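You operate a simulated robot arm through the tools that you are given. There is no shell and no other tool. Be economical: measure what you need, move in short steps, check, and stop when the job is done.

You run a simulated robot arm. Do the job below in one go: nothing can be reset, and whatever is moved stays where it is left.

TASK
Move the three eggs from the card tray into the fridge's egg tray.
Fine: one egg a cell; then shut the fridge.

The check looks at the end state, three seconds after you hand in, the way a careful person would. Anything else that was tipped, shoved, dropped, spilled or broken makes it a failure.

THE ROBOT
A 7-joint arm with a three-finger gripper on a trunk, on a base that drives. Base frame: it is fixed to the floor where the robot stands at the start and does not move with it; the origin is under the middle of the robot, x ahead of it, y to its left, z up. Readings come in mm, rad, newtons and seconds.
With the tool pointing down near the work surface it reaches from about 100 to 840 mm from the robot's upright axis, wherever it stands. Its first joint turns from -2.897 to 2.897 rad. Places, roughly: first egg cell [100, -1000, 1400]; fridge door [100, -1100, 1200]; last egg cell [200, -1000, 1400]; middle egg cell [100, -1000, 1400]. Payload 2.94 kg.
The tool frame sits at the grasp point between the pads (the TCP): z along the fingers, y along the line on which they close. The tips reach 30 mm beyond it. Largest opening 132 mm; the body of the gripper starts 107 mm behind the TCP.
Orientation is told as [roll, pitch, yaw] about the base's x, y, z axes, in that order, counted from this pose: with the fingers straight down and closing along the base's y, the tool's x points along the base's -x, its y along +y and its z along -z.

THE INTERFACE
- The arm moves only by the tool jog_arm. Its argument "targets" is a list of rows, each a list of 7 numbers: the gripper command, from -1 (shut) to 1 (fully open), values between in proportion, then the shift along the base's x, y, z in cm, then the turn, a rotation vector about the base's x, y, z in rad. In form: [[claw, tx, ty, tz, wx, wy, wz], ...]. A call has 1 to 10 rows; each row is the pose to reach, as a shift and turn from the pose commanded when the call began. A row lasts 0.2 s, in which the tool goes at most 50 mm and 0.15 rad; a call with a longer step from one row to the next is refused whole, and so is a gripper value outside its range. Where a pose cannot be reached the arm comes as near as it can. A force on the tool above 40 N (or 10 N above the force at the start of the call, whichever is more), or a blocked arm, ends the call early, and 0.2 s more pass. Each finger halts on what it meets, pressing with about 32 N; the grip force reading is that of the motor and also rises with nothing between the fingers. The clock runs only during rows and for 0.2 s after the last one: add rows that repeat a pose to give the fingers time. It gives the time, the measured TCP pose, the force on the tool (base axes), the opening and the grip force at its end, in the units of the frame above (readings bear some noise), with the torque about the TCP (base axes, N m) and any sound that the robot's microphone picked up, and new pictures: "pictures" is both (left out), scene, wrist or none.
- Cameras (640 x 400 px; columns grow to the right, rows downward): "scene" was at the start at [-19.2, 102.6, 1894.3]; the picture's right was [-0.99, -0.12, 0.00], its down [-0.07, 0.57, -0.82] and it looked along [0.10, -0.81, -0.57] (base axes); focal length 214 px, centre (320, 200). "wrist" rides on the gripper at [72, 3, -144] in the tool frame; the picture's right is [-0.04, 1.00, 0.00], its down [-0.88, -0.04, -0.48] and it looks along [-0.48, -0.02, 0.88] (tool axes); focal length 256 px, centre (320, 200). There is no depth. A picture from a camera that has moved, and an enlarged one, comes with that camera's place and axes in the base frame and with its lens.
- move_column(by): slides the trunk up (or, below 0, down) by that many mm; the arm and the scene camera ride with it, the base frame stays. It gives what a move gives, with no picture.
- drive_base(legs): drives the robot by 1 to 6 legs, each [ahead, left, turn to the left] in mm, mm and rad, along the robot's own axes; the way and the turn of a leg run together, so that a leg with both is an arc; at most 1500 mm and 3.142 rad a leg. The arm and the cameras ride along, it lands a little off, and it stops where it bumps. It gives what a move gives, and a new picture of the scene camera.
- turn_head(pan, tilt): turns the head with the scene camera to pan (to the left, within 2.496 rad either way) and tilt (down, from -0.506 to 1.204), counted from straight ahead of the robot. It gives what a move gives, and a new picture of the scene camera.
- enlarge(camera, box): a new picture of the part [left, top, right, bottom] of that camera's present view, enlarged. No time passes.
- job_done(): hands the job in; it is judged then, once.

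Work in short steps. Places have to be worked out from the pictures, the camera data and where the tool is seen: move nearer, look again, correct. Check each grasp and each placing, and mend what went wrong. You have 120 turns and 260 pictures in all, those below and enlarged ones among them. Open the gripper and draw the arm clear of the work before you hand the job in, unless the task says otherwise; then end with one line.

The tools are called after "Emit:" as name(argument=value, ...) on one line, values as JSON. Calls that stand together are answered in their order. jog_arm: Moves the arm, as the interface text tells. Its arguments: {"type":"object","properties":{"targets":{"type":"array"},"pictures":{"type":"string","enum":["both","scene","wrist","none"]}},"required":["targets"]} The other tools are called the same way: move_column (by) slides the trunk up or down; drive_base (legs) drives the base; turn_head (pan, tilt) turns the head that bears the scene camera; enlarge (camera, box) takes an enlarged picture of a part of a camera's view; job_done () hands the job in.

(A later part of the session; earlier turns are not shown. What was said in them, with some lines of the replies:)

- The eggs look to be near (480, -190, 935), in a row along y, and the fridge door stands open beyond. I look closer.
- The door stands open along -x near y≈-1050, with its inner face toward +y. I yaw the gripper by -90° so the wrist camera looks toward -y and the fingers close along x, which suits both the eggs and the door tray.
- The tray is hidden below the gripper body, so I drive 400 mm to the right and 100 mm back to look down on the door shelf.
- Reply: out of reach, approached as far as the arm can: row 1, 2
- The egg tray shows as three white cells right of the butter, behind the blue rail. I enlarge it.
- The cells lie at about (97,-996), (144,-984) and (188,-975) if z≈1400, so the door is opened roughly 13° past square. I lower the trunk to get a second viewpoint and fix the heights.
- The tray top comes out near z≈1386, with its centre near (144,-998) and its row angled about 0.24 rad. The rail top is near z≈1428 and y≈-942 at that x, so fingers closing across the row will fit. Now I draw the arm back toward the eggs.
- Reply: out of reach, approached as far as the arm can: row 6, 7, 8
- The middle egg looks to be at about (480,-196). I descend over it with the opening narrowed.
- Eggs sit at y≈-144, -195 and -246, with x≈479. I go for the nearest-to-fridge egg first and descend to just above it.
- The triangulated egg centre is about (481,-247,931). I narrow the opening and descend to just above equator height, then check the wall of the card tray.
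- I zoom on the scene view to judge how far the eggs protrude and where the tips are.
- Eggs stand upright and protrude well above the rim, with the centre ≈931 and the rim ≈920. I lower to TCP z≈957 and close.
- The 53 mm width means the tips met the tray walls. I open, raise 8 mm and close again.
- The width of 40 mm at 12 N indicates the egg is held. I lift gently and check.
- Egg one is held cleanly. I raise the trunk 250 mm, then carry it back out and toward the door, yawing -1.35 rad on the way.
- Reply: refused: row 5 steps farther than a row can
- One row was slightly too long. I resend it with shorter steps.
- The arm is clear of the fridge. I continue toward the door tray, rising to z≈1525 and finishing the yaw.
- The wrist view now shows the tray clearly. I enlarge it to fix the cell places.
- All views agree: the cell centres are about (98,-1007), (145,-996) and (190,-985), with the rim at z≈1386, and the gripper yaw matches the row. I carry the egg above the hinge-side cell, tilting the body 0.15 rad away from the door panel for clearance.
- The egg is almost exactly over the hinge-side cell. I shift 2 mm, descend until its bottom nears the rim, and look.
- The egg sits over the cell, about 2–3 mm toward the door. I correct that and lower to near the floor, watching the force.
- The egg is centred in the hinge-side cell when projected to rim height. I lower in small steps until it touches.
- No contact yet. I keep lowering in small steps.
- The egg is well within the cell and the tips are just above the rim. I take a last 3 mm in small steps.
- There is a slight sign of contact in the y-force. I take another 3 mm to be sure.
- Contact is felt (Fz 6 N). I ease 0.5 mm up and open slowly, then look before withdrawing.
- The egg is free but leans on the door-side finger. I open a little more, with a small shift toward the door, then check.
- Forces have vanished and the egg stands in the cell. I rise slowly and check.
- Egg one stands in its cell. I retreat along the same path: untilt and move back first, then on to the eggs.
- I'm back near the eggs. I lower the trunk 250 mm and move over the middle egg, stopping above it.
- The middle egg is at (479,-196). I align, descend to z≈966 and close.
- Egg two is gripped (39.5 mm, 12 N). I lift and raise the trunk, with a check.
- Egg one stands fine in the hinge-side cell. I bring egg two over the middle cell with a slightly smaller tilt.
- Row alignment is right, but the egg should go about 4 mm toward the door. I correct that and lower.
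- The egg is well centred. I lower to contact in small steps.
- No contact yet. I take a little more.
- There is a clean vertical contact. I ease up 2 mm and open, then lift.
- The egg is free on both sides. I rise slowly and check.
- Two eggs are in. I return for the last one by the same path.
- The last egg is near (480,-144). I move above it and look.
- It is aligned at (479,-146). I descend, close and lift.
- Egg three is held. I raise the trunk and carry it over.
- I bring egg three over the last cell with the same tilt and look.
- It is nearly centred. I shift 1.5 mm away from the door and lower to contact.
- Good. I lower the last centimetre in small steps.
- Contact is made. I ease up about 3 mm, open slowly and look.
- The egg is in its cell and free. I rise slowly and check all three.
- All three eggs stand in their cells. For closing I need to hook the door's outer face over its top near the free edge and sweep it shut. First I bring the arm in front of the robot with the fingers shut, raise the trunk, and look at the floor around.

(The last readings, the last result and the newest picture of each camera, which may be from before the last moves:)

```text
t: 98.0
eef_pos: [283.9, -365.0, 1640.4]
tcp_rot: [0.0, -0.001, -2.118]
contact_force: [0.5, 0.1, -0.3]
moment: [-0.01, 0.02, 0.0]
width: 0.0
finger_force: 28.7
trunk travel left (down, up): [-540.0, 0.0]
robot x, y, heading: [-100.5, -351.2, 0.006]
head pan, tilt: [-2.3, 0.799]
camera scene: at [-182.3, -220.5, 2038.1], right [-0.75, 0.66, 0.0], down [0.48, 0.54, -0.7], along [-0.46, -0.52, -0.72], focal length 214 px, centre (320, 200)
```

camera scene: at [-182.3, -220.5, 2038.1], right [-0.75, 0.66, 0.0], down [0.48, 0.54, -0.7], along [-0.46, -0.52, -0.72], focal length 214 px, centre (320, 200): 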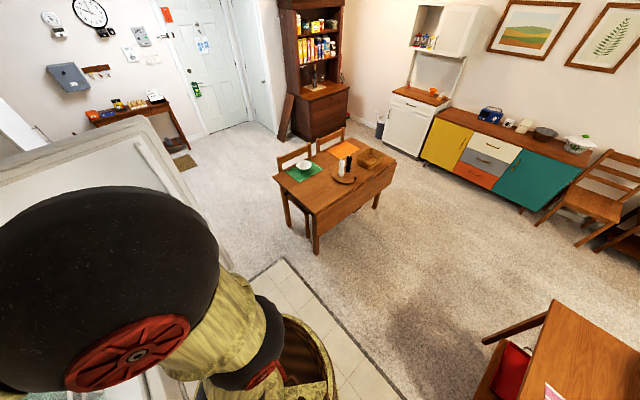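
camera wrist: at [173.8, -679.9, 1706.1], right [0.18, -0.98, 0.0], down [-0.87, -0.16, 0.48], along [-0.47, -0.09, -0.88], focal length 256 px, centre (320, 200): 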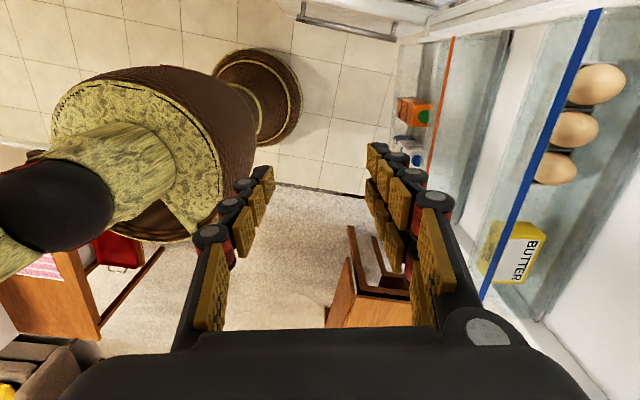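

The floor is clear, and the nearest table corner is around (-880,-1100). I drive to about (-420,-750) and look at the door.

Emit:
drive_base(legs=[[-322, -400, 0]])

Emit:
turn_head(pan=-1.0, tilt=0.7)

```text
t: 101.0
eef_pos: [-39.2, -759.1, 1640.3]
tcp_rot: [0.0, 0.0, -2.114]
contact_force: [0.9, -0.3, -0.2]
moment: [-0.01, -0.07, 0.01]
width: 0.1
finger_force: 29.1
trunk travel left (down, up): [-540.0, 0.0]
robot x, y, heading: [-417.9, -743.1, 0.01]
head pan, tilt: [-2.3, 0.799]
camera scene: at [-506.2, -614.9, 2038.1], right [-0.75, 0.66, 0.0], down [0.47, 0.54, -0.7], along [-0.46, -0.52, -0.72], focal length 214 px, centre (320, 200)
```

scene: 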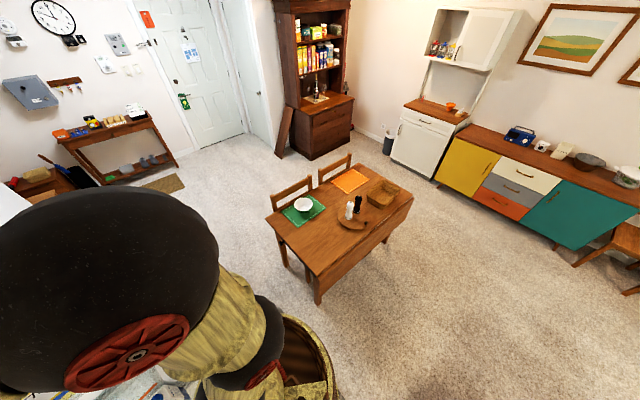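

```text
t: 102.5
eef_pos: [-38.0, -758.3, 1639.8]
tcp_rot: [0.001, 0.0, -2.114]
contact_force: [0.0, -1.1, -0.7]
moment: [0.01, 0.0, 0.01]
width: 0.0
finger_force: 29.0
trunk travel left (down, up): [-540.0, 0.0]
robot x, y, heading: [-420.8, -743.9, 0.006]
head pan, tilt: [-1.0, 0.7]
camera scene: at [-405.7, -624.6, 2046.3], right [-0.84, -0.55, 0.0], down [-0.35, 0.54, -0.76], along [0.42, -0.64, -0.64], focal length 214 px, centre (320, 200)
```

scene: 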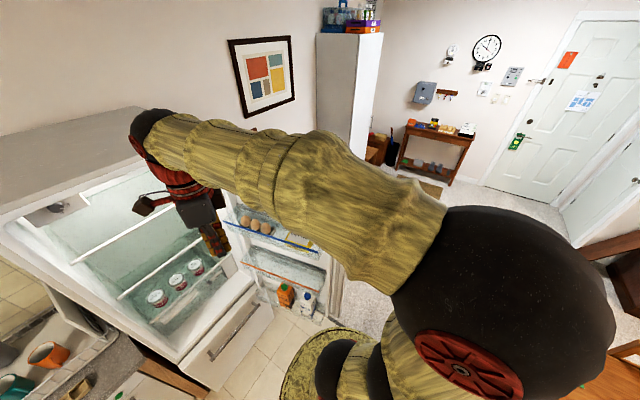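

I retract the arm and swing it around the free end of the door, with fingers shut and yaw returning to about -1.57.

Emit:
jog_arm(targets=[[-1, -2.5, -3.5, 1.5, 0, 0, 0.1], [-1, -5, -7, 3, 0, 0, 0.2], [-1, -7, -11, 4.5, 0, 0, 0.3], [-1, -8.5, -15, 6, 0, 0, 0.4], [-1, -12, -18.5, 6, 0, 0, 0.54], [-1, -15.5, -22, 6, 0, 0, 0.54], [-1, -19, -25, 6, 0, 0, 0.54], [-1, -22.5, -28, 6, 0, 0, 0.54], [-1, -26.5, -30, 6, 0, 0, 0.54], [-1, -31, -32, 6, 0, 0, 0.54]], pictures="both")

```text
t: 104.7
eef_pos: [-350.7, -1078.2, 1700.7]
tcp_rot: [0.001, 0.002, -1.573]
contact_force: [0.4, -0.7, -0.3]
moment: [0.06, -0.07, -0.03]
width: 0.0
finger_force: 28.4
trunk travel left (down, up): [-540.0, 0.0]
robot x, y, heading: [-421.2, -744.3, 0.008]
head pan, tilt: [-1.0, 0.7]
camera scene: at [-406.9, -626.6, 2046.4], right [-0.84, -0.55, 0.0], down [-0.35, 0.54, -0.76], along [0.42, -0.64, -0.64], focal length 214 px, centre (320, 200)
camera wrist: at [-345.9, -1005.7, 1843.5], right [1.0, -0.05, 0.0], down [-0.04, -0.88, 0.47], along [-0.02, -0.47, -0.88], focal length 256 px, centre (320, 200)
```

scene: 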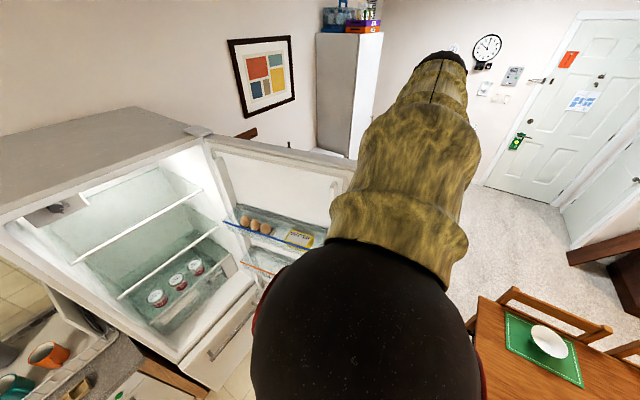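
wrist: 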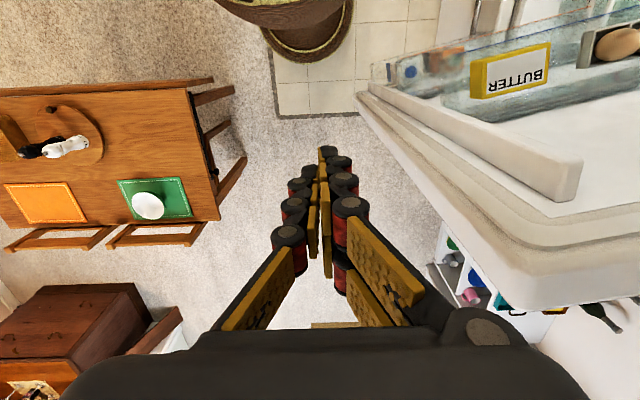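

I zoom on the door's free top corner to place it.

Emit:
enlarge(camera="scene", box=[180, 110, 380, 260])

Emit:
enlarge(camera="wrist", box=[340, 80, 640, 340])

```text
2.67 times, centred on (280, 185) of scene
camera zoom: at [-406.9, -626.6, 2046.4], right [-0.84, -0.55, 0.0], down [-0.35, 0.54, -0.76], along [0.42, -0.64, -0.64], focal length 572 px, centre (427, 240)
```

zoom: 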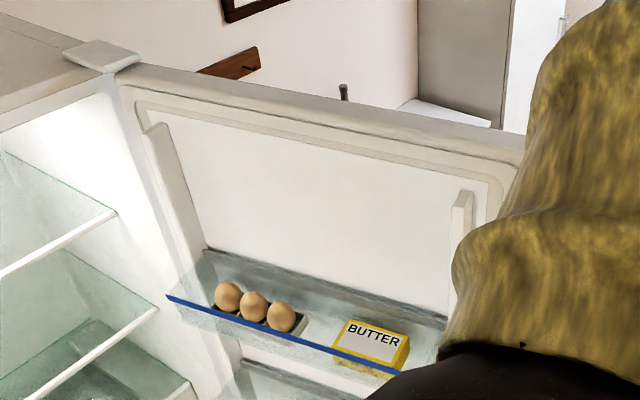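

```text
1.54 times, centred on (490, 210) of wrist
camera zoom: at [-345.9, -1005.7, 1843.5], right [1.0, -0.05, 0.0], down [-0.04, -0.88, 0.47], along [-0.02, -0.47, -0.88], focal length 394 px, centre (58, 185)
```

zoom: 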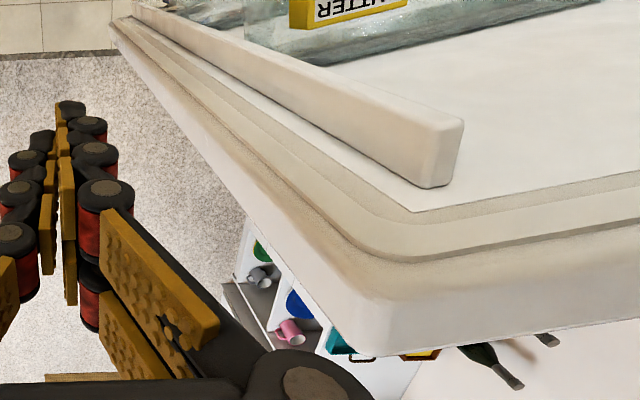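

The door's free top corners are about (-209,-1140) inner and (-201,-1180) outer, with open space behind. I take the closed fingers around the free end to behind the outer face at x≈-130.

Emit:
jog_arm(targets=[[-1, 0, -5, 0, 0, 0, 0], [-1, 0, -10, 0, 0, 0, 0], [-1, 1, -14.5, 0, 0, 0, 0], [-1, 4.5, -16.5, 0, 0, 0, 0], [-1, 9, -16.5, 0, 0, 0, 0], [-1, 13.5, -16.5, 0, 0, 0, 0], [-1, 18, -16.5, 0, 0, 0, 0], [-1, 22, -16, 0, 0, 0, 0]], pictures="both")

```text
t: 106.5
eef_pos: [-127.9, -1239.4, 1698.9]
tcp_rot: [-0.002, 0.001, -1.573]
contact_force: [0.8, -0.4, 0.5]
moment: [-0.03, 0.07, 0.0]
width: 0.5
finger_force: 28.9
trunk travel left (down, up): [-540.0, 0.0]
robot x, y, heading: [-419.0, -744.3, 0.005]
head pan, tilt: [-1.0, 0.7]
camera scene: at [-403.5, -624.7, 2046.3], right [-0.84, -0.55, 0.0], down [-0.35, 0.54, -0.76], along [0.42, -0.64, -0.64], focal length 214 px, centre (320, 200)
camera wrist: at [-123.9, -1166.0, 1842.9], right [1.0, -0.05, 0.0], down [-0.04, -0.88, 0.48], along [-0.02, -0.48, -0.88], focal length 256 px, centre (320, 200)
```

scene: 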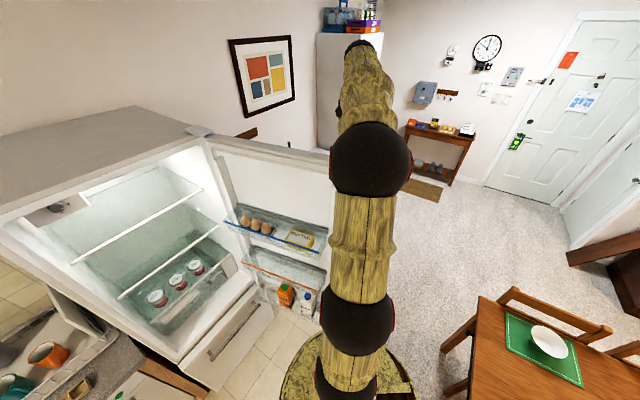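
wrist: 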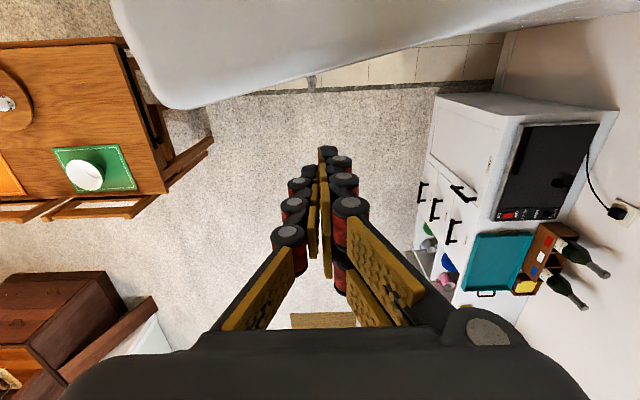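

The fingers are behind the door, with its outer face at about y≈-1169 here. I push gently in +y to start the swing.

Emit:
jog_arm(targets=[[-1, 1, 3, 0, 0, 0, 0], [-1, 2, 5, 0, 0, 0, 0], [-1, 1.8, 6.5, 0, 0, 0, 0], [-1, 1.6, 8, 0, 0, 0, 0], [-1, 1.3, 9.5, 0, 0, 0, 0], [-1, 1, 11, 0, 0, 0, 0], [-1, 0.8, 12.5, 0, 0, 0, 0], [-1, 0.6, 14, 0, 0, 0, 0], [-1, 0.5, 15.5, 0, 0, 0, 0], [-1, 0.4, 17, 0, 0, 0, 0]], pictures="both")

```text
t: 108.7
eef_pos: [-124.6, -1065.5, 1701.7]
tcp_rot: [-0.001, -0.001, -1.575]
contact_force: [-0.7, 0.1, -0.4]
moment: [-0.04, 0.02, -0.04]
width: 0.0
finger_force: 28.3
trunk travel left (down, up): [-540.0, 0.0]
robot x, y, heading: [-422.9, -741.7, 0.001]
head pan, tilt: [-1.0, 0.7]
camera scene: at [-405.9, -623.7, 2046.3], right [-0.84, -0.55, 0.0], down [-0.35, 0.54, -0.77], along [0.42, -0.64, -0.64], focal length 214 px, centre (320, 200)
camera wrist: at [-121.6, -993.5, 1845.6], right [1.0, -0.05, 0.0], down [-0.04, -0.88, 0.48], along [-0.02, -0.48, -0.88], focal length 256 px, centre (320, 200)
```

scene: 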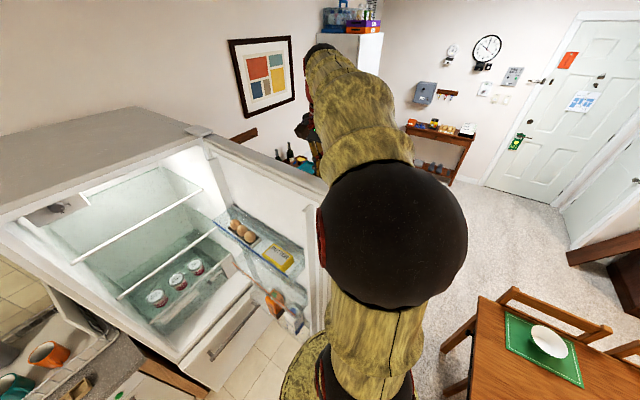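
wrist: 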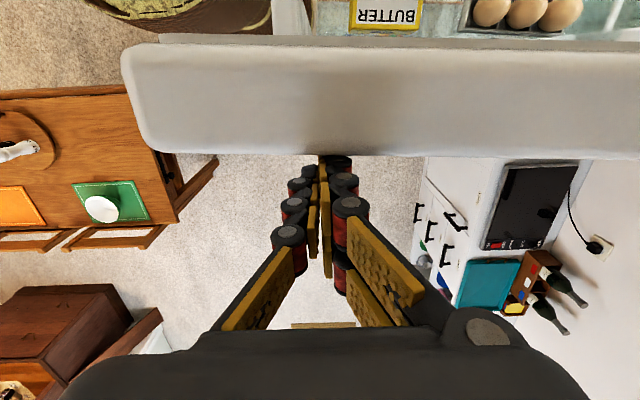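

The door swings easily and the eggs stay put. To keep the door away from my base, I now drive left 180 mm with the fingers still behind the door, drawing it on.

Emit:
drive_base(legs=[[0, 180, 0]])

Emit:
enlarge(camera="wrist", box=[0, 0, 640, 400])

```text
t: 110.2
eef_pos: [-124.8, -874.8, 1702.7]
tcp_rot: [-0.001, -0.002, -1.567]
contact_force: [-0.1, 0.8, 0.2]
moment: [-0.08, -0.03, 0.02]
width: 0.0
finger_force: 28.3
trunk travel left (down, up): [-540.0, 0.0]
robot x, y, heading: [-423.9, -554.8, 0.01]
head pan, tilt: [-1.0, 0.7]
camera scene: at [-408.3, -433.2, 2046.2], right [-0.83, -0.55, 0.0], down [-0.35, 0.54, -0.77], along [0.42, -0.64, -0.64], focal length 214 px, centre (320, 200)
```

scene: 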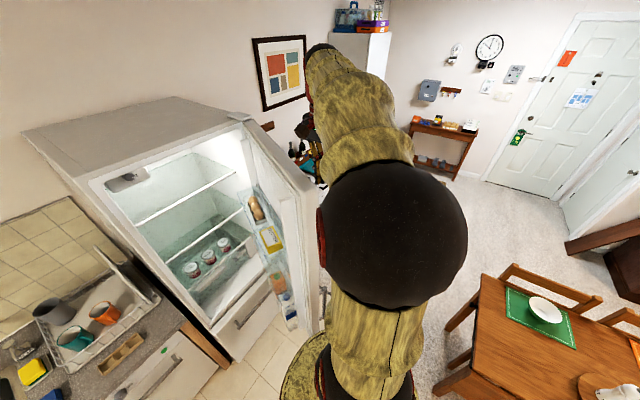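

```text
1.00 times, centred on (320, 200) of wrist (not enlarged: the box is as wide or as high as the picture)
camera zoom: at [-121.8, -801.5, 1845.9], right [1.0, -0.04, 0.0], down [-0.03, -0.88, 0.48], along [-0.02, -0.48, -0.88], focal length 256 px, centre (320, 200)
```

zoom: 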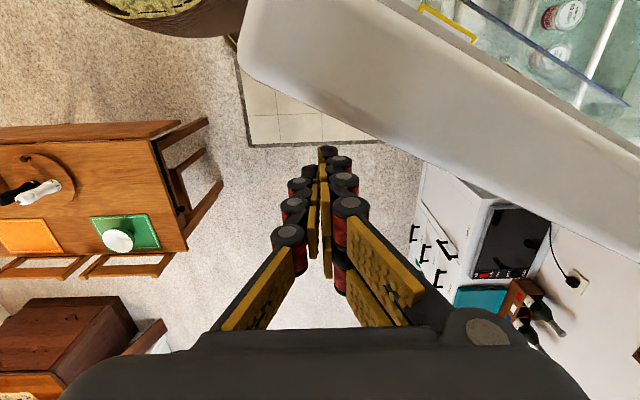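

The door has swung on to about 24°. I follow along the arc with the fingers on its outer face.

Emit:
jog_arm(targets=[[-1, 2, 1.5, 0, 0, 0, 0], [-1, 4, 3, 0, 0, 0, 0], [-1, 5, 5.5, 0, 0, 0, 0], [-1, 6.5, 8.5, 0, 0, 0, 0], [-1, 8, 11, 0, 0, 0, 0], [-1, 10, 13.5, 0, 0, 0, 0], [-1, 12, 16, 0, 0, 0, 0], [-1, 14, 18.3, 0, 0, 0, 0]], pictures="both")

```text
t: 112.0
eef_pos: [14.9, -694.3, 1701.3]
tcp_rot: [-0.001, 0.0, -1.568]
contact_force: [1.5, 0.4, -0.6]
moment: [-0.02, 0.01, 0.0]
width: 0.2
finger_force: 28.6
trunk travel left (down, up): [-540.0, 0.0]
robot x, y, heading: [-425.0, -553.5, 0.009]
head pan, tilt: [-1.0, 0.7]
camera scene: at [-406.9, -434.8, 2046.2], right [-0.83, -0.55, 0.0], down [-0.36, 0.54, -0.76], along [0.42, -0.64, -0.64], focal length 214 px, centre (320, 200)
camera wrist: at [18.5, -621.3, 1844.4], right [1.0, -0.04, 0.0], down [-0.04, -0.88, 0.48], along [-0.02, -0.48, -0.88], focal length 256 px, centre (320, 200)
```

scene: 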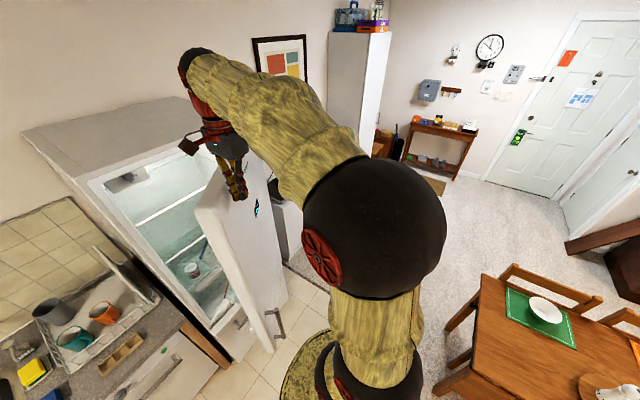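
wrist: 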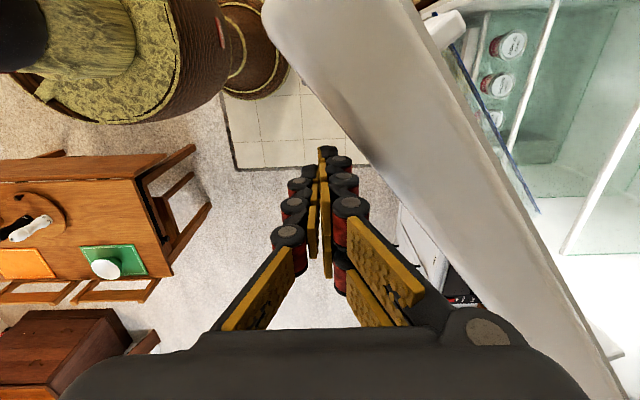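

The door is at about 48°. I continue along the arc to about 65°.

Emit:
jog_arm(targets=[[-1, 2, 2, 0, 0, 0, 0], [-1, 4, 4, 0, 0, 0, 0], [-1, 6.5, 6, 0, 0, 0, 0], [-1, 9, 8, 0, 0, 0, 0], [-1, 11.5, 10, 0, 0, 0, 0], [-1, 14, 11.5, 0, 0, 0, 0], [-1, 16.5, 13, 0, 0, 0, 0]], pictures="wrist")

Emit:
jog_arm(targets=[[-1, -5, 0, 0, 0, 0, 0], [-1, -10, 0, 0, 0, 0, 0], [-1, -15, 0, 0, 0, 0, 0], [-1, -20, 0, 0, 0, 0, 0]], pictures="none")

Emit:
drive_base(legs=[[180, 0, 0]])

```text
t: 113.6
eef_pos: [182.4, -564.0, 1699.3]
tcp_rot: [-0.001, -0.002, -1.567]
contact_force: [0.6, 0.8, -0.5]
moment: [-0.02, 0.03, -0.01]
width: 0.1
finger_force: 28.9
trunk travel left (down, up): [-540.0, 0.0]
robot x, y, heading: [-425.0, -554.0, 0.01]
head pan, tilt: [-1.0, 0.7]
camera wrist: at [185.8, -490.4, 1843.2], right [1.0, -0.04, 0.0], down [-0.03, -0.88, 0.48], along [-0.02, -0.48, -0.88], focal length 256 px, centre (320, 200)
```

wrist: 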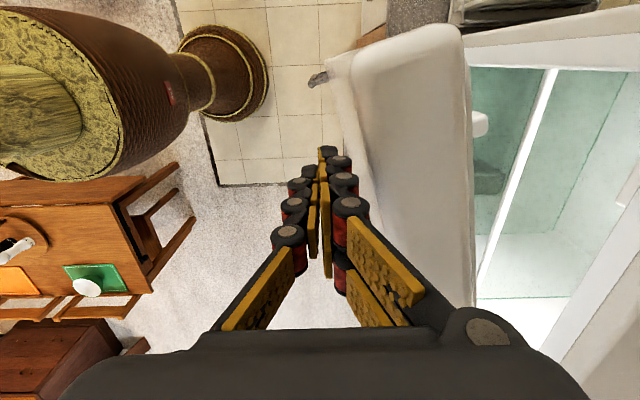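

```text
t: 114.6
eef_pos: [-21.0, -566.8, 1700.7]
tcp_rot: [0.003, 0.002, -1.567]
contact_force: [-1.1, -0.7, -0.4]
moment: [0.03, -0.09, 0.01]
width: 0.0
finger_force: 28.8
trunk travel left (down, up): [-540.0, 0.0]
robot x, y, heading: [-425.2, -554.9, 0.013]
head pan, tilt: [-1.0, 0.7]
```

```text
t: 116.1
eef_pos: [159.9, -564.6, 1699.3]
tcp_rot: [-0.002, 0.001, -1.565]
contact_force: [0.1, 0.0, -0.8]
moment: [0.01, 0.1, 0.02]
width: 0.1
finger_force: 28.7
trunk travel left (down, up): [-540.0, 0.0]
robot x, y, heading: [-243.4, -550.4, 0.013]
head pan, tilt: [-1.0, 0.7]
camera scene: at [-229.3, -433.2, 2046.3], right [-0.83, -0.55, 0.0], down [-0.36, 0.54, -0.76], along [0.42, -0.64, -0.64], focal length 214 px, centre (320, 200)
```

scene: 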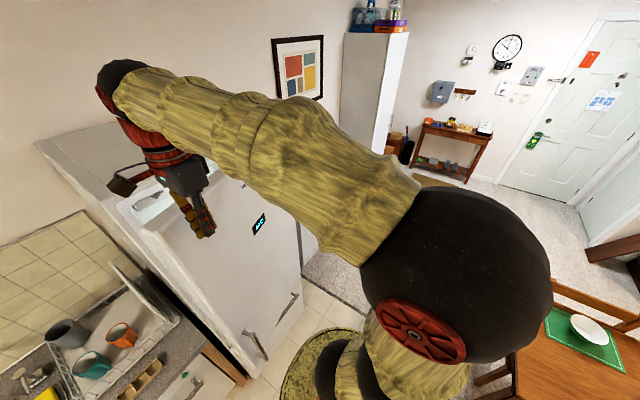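

The door is at about 70–75°. I push ahead slowly in +x.

Emit:
jog_arm(targets=[[-1, 2.5, 0.5, 0, 0, 0, 0], [-1, 5, 1, 0, 0, 0, 0], [-1, 7, 1.3, 0, 0, 0, 0], [-1, 9, 1.6, 0, 0, 0, 0], [-1, 11, 1.8, 0, 0, 0, 0], [-1, 12.5, 2, 0, 0, 0, 0]], pictures="both")

```text
t: 117.5
eef_pos: [285.4, -543.9, 1697.9]
tcp_rot: [-0.002, 0.0, -1.565]
contact_force: [-0.4, 0.8, -0.3]
moment: [0.03, 0.03, 0.01]
width: 0.0
finger_force: 28.6
trunk travel left (down, up): [-540.0, 0.0]
robot x, y, heading: [-244.6, -556.6, 0.015]
head pan, tilt: [-1.0, 0.7]
camera scene: at [-230.5, -433.0, 2046.3], right [-0.83, -0.55, 0.0], down [-0.36, 0.54, -0.76], along [0.42, -0.64, -0.64], focal length 214 px, centre (320, 200)
camera wrist: at [288.5, -470.6, 1841.0], right [1.0, -0.04, 0.0], down [-0.03, -0.88, 0.48], along [-0.02, -0.48, -0.88], focal length 256 px, centre (320, 200)
```

scene: 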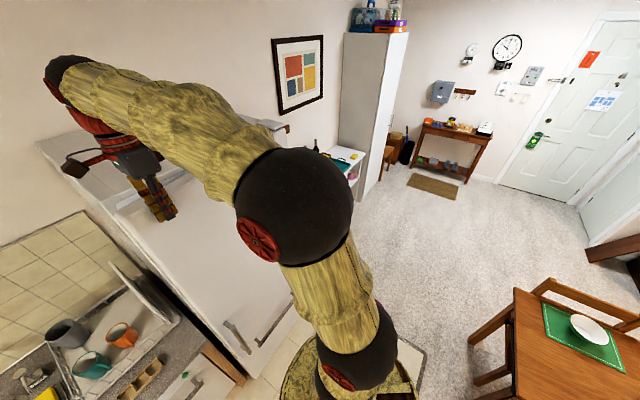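
wrist: 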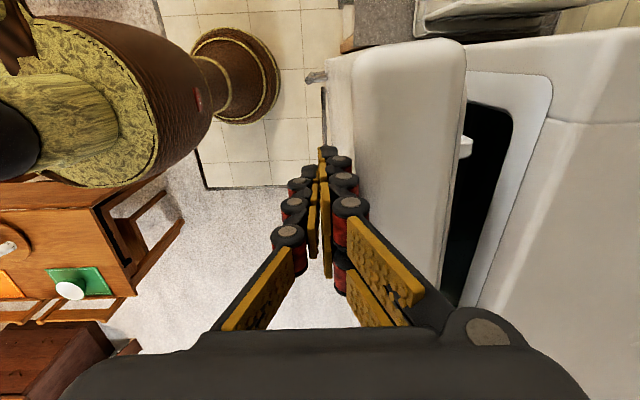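

Only a small gap remains. I keep pushing in 2 cm rows, watching the force.

Emit:
jog_arm(targets=[[-1, 1.5, 0.2, 0, 0, 0, 0], [-1, 3, 0.4, 0, 0, 0, 0], [-1, 4.5, 0.5, 0, 0, 0, 0], [-1, 6, 0.6, 0, 0, 0, 0], [-1, 7.5, 0.7, 0, 0, 0, 0], [-1, 9, 0.8, 0, 0, 0, 0]], pictures="wrist")

```text
t: 118.5
eef_pos: [329.3, -538.4, 1699.8]
tcp_rot: [-0.014, -0.002, -1.564]
contact_force: [-27.9, -1.1, 1.0]
moment: [0.01, -0.47, -0.08]
width: 0.0
finger_force: 28.5
trunk travel left (down, up): [-540.0, 0.0]
robot x, y, heading: [-247.3, -552.7, 0.013]
head pan, tilt: [-1.0, 0.7]
stopped in row 5: the force on the tool passed its limit at 50 N (the readings are from after the stop); the commanded pose is now the measured one
camera wrist: at [334.1, -465.4, 1842.7], right [1.0, -0.04, -0.01], down [-0.03, -0.88, 0.48], along [-0.03, -0.48, -0.88], focal length 256 px, centre (320, 200)
```

wrist: 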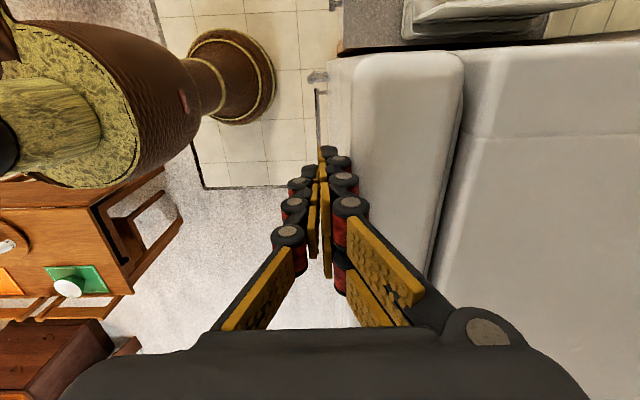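

The force rose to 50 N and the door looks shut against its gasket. I back off and inspect.

Emit:
jog_arm(targets=[[-1, -3, 0, 0, 0, 0, 0], [-1, -8, 0, 0, 0, 0, 0], [-1, -12, 2, 0, 0, 0, 0], [-1, -12, 2, 0, 0, 0, 0]], pictures="wrist")

Emit:
enlarge(camera="wrist", box=[380, 20, 620, 320])

Emit:
turn_head(pan=-0.5, tilt=0.7)

```text
t: 119.5
eef_pos: [218.6, -517.4, 1696.5]
tcp_rot: [-0.016, 0.002, -1.567]
contact_force: [-0.1, -0.2, -0.2]
moment: [0.06, 0.02, 0.01]
width: 0.3
finger_force: 28.2
trunk travel left (down, up): [-540.0, 0.0]
robot x, y, heading: [-247.5, -552.0, 0.012]
head pan, tilt: [-1.0, 0.7]
camera wrist: at [224.4, -445.5, 1839.9], right [1.0, -0.04, -0.01], down [-0.03, -0.88, 0.48], along [-0.03, -0.48, -0.88], focal length 256 px, centre (320, 200)
```

wrist: 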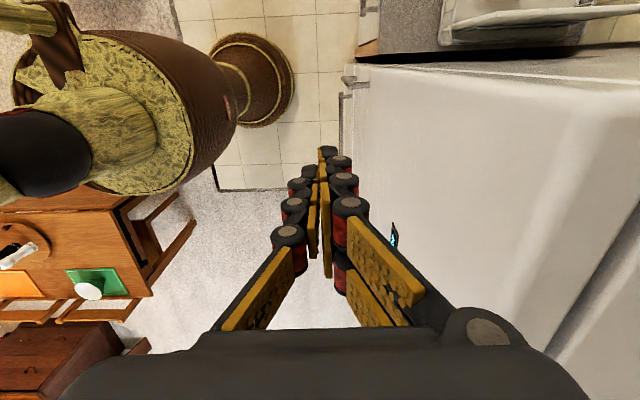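

```text
1.33 times, centred on (500, 170) of wrist
camera zoom: at [224.4, -445.5, 1839.9], right [1.0, -0.04, -0.01], down [-0.03, -0.88, 0.48], along [-0.03, -0.48, -0.88], focal length 341 px, centre (80, 240)
```

zoom: 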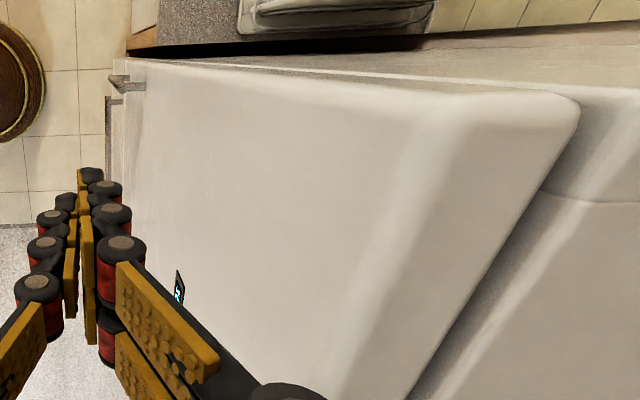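

```text
t: 120.5
eef_pos: [219.0, -516.5, 1698.1]
tcp_rot: [-0.015, 0.0, -1.563]
contact_force: [0.3, -0.2, -0.1]
moment: [0.02, 0.0, -0.02]
width: 0.0
finger_force: 28.1
trunk travel left (down, up): [-540.0, 0.0]
robot x, y, heading: [-248.3, -553.6, 0.009]
head pan, tilt: [-0.499, 0.7]
camera scene: at [-203.8, -402.2, 2046.3], right [-0.47, -0.88, 0.0], down [-0.57, 0.3, -0.76], along [0.68, -0.36, -0.64], focal length 214 px, centre (320, 200)
```

scene: 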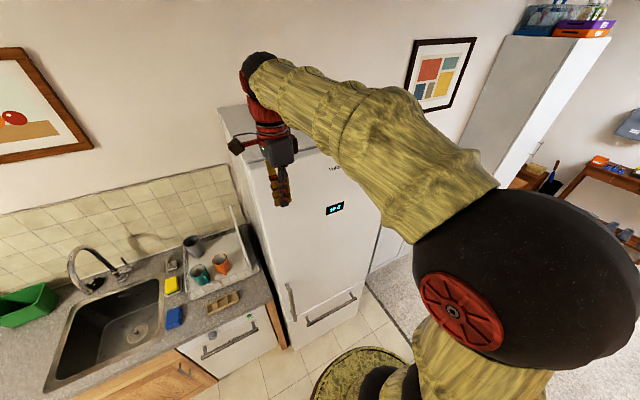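

The door looks shut. I retract the arm and check the seam closely.

Emit:
jog_arm(targets=[[-1, -4, 3, 0, 0, 0, 0], [-1, -8, 6, 0, 0, 0, 0], [-1, -11, 10, 0, 0, 0, 0], [-0.6, -11, 14.5, 0, 0, 0, 0], [-0.2, -11, 19, 0, 0, 0, 0], [0.2, -11, 23, 0, 0, 0, 0], [0.6, -11, 23, 0, 0, 0, 0], [1, -11, 23, 0, 0, 0, 0], [1, -11, 23, 0, 0, 0, 0]], pictures="both")

Emit:
enlarge(camera="scene", box=[200, 100, 340, 360])

Emit:
enlarge(camera="wrist", box=[320, 60, 640, 330])

```text
t: 122.5
eef_pos: [109.2, -287.5, 1697.8]
tcp_rot: [-0.014, 0.003, -1.565]
contact_force: [-0.3, -0.7, -0.6]
moment: [0.06, -0.01, -0.05]
width: 86.9
finger_force: 0.1
trunk travel left (down, up): [-540.0, 0.0]
robot x, y, heading: [-245.1, -552.7, 0.014]
head pan, tilt: [-0.499, 0.7]
camera scene: at [-204.1, -402.5, 2046.3], right [-0.47, -0.88, 0.0], down [-0.57, 0.3, -0.76], along [0.68, -0.36, -0.64], focal length 214 px, centre (320, 200)
camera wrist: at [114.5, -215.0, 1840.8], right [1.0, -0.04, -0.01], down [-0.03, -0.88, 0.48], along [-0.03, -0.48, -0.88], focal length 256 px, centre (320, 200)
```

scene: 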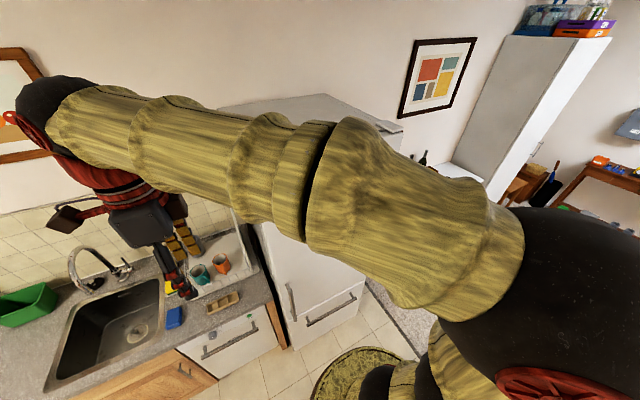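
wrist: 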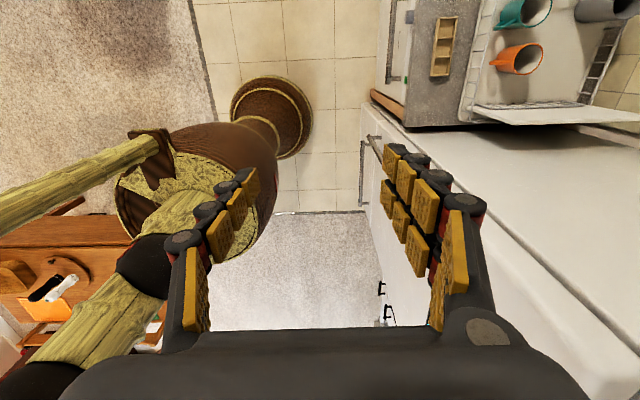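

```text
1.54 times, centred on (270, 230) of scene
camera zoom: at [-204.1, -402.5, 2046.3], right [-0.47, -0.88, 0.0], down [-0.57, 0.3, -0.76], along [0.68, -0.36, -0.64], focal length 330 px, centre (397, 154)
```

zoom: 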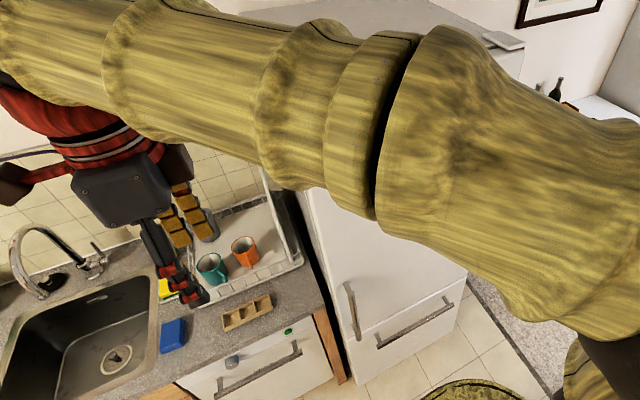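

```text
1.48 times, centred on (480, 195) of wrist
camera zoom: at [114.5, -215.0, 1840.8], right [1.0, -0.04, -0.01], down [-0.03, -0.88, 0.48], along [-0.03, -0.48, -0.88], focal length 379 px, centre (83, 207)
```

zoom: 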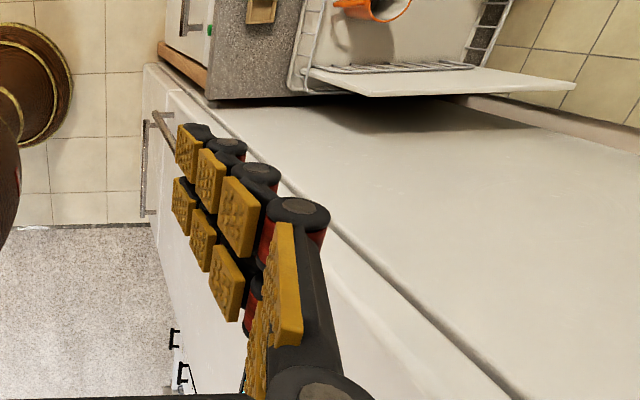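

I zoom on the side seam to compare the door with the freezer drawer below it.

Emit:
enlarge(camera="wrist", box=[350, 90, 430, 150])

Emit:
enlarge(camera="wrist", box=[470, 190, 620, 330])

```text
6.67 times, centred on (390, 120) of wrist
camera zoom: at [114.5, -215.0, 1840.8], right [1.0, -0.04, -0.01], down [-0.03, -0.88, 0.48], along [-0.03, -0.48, -0.88], focal length 1707 px, centre (-147, 733)
```

zoom: 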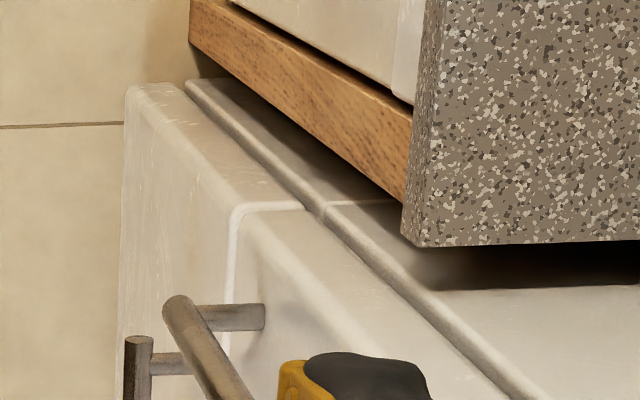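

```text
2.86 times, centred on (545, 260) of wrist
camera zoom: at [114.5, -215.0, 1840.8], right [1.0, -0.04, -0.01], down [-0.03, -0.88, 0.48], along [-0.03, -0.48, -0.88], focal length 731 px, centre (-323, 29)
```

zoom: 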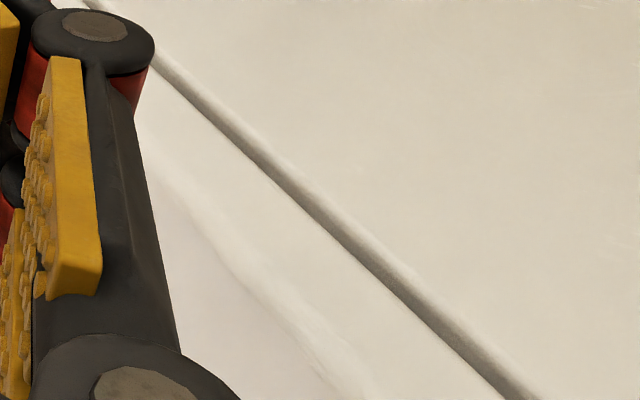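

The door's seam lines up with the freezer drawer's all along, so the fridge is shut. The gripper is open and clear, so I hand in.

Emit:
job_done()

```text
The job is handed in.
```

I moved all three eggs from the card tray into the fridge's egg tray, one to a cell. The fridge is shut, and its door seam lines up with the freezer drawer below. I last saw the eggs standing in their cells partway through closing the door.
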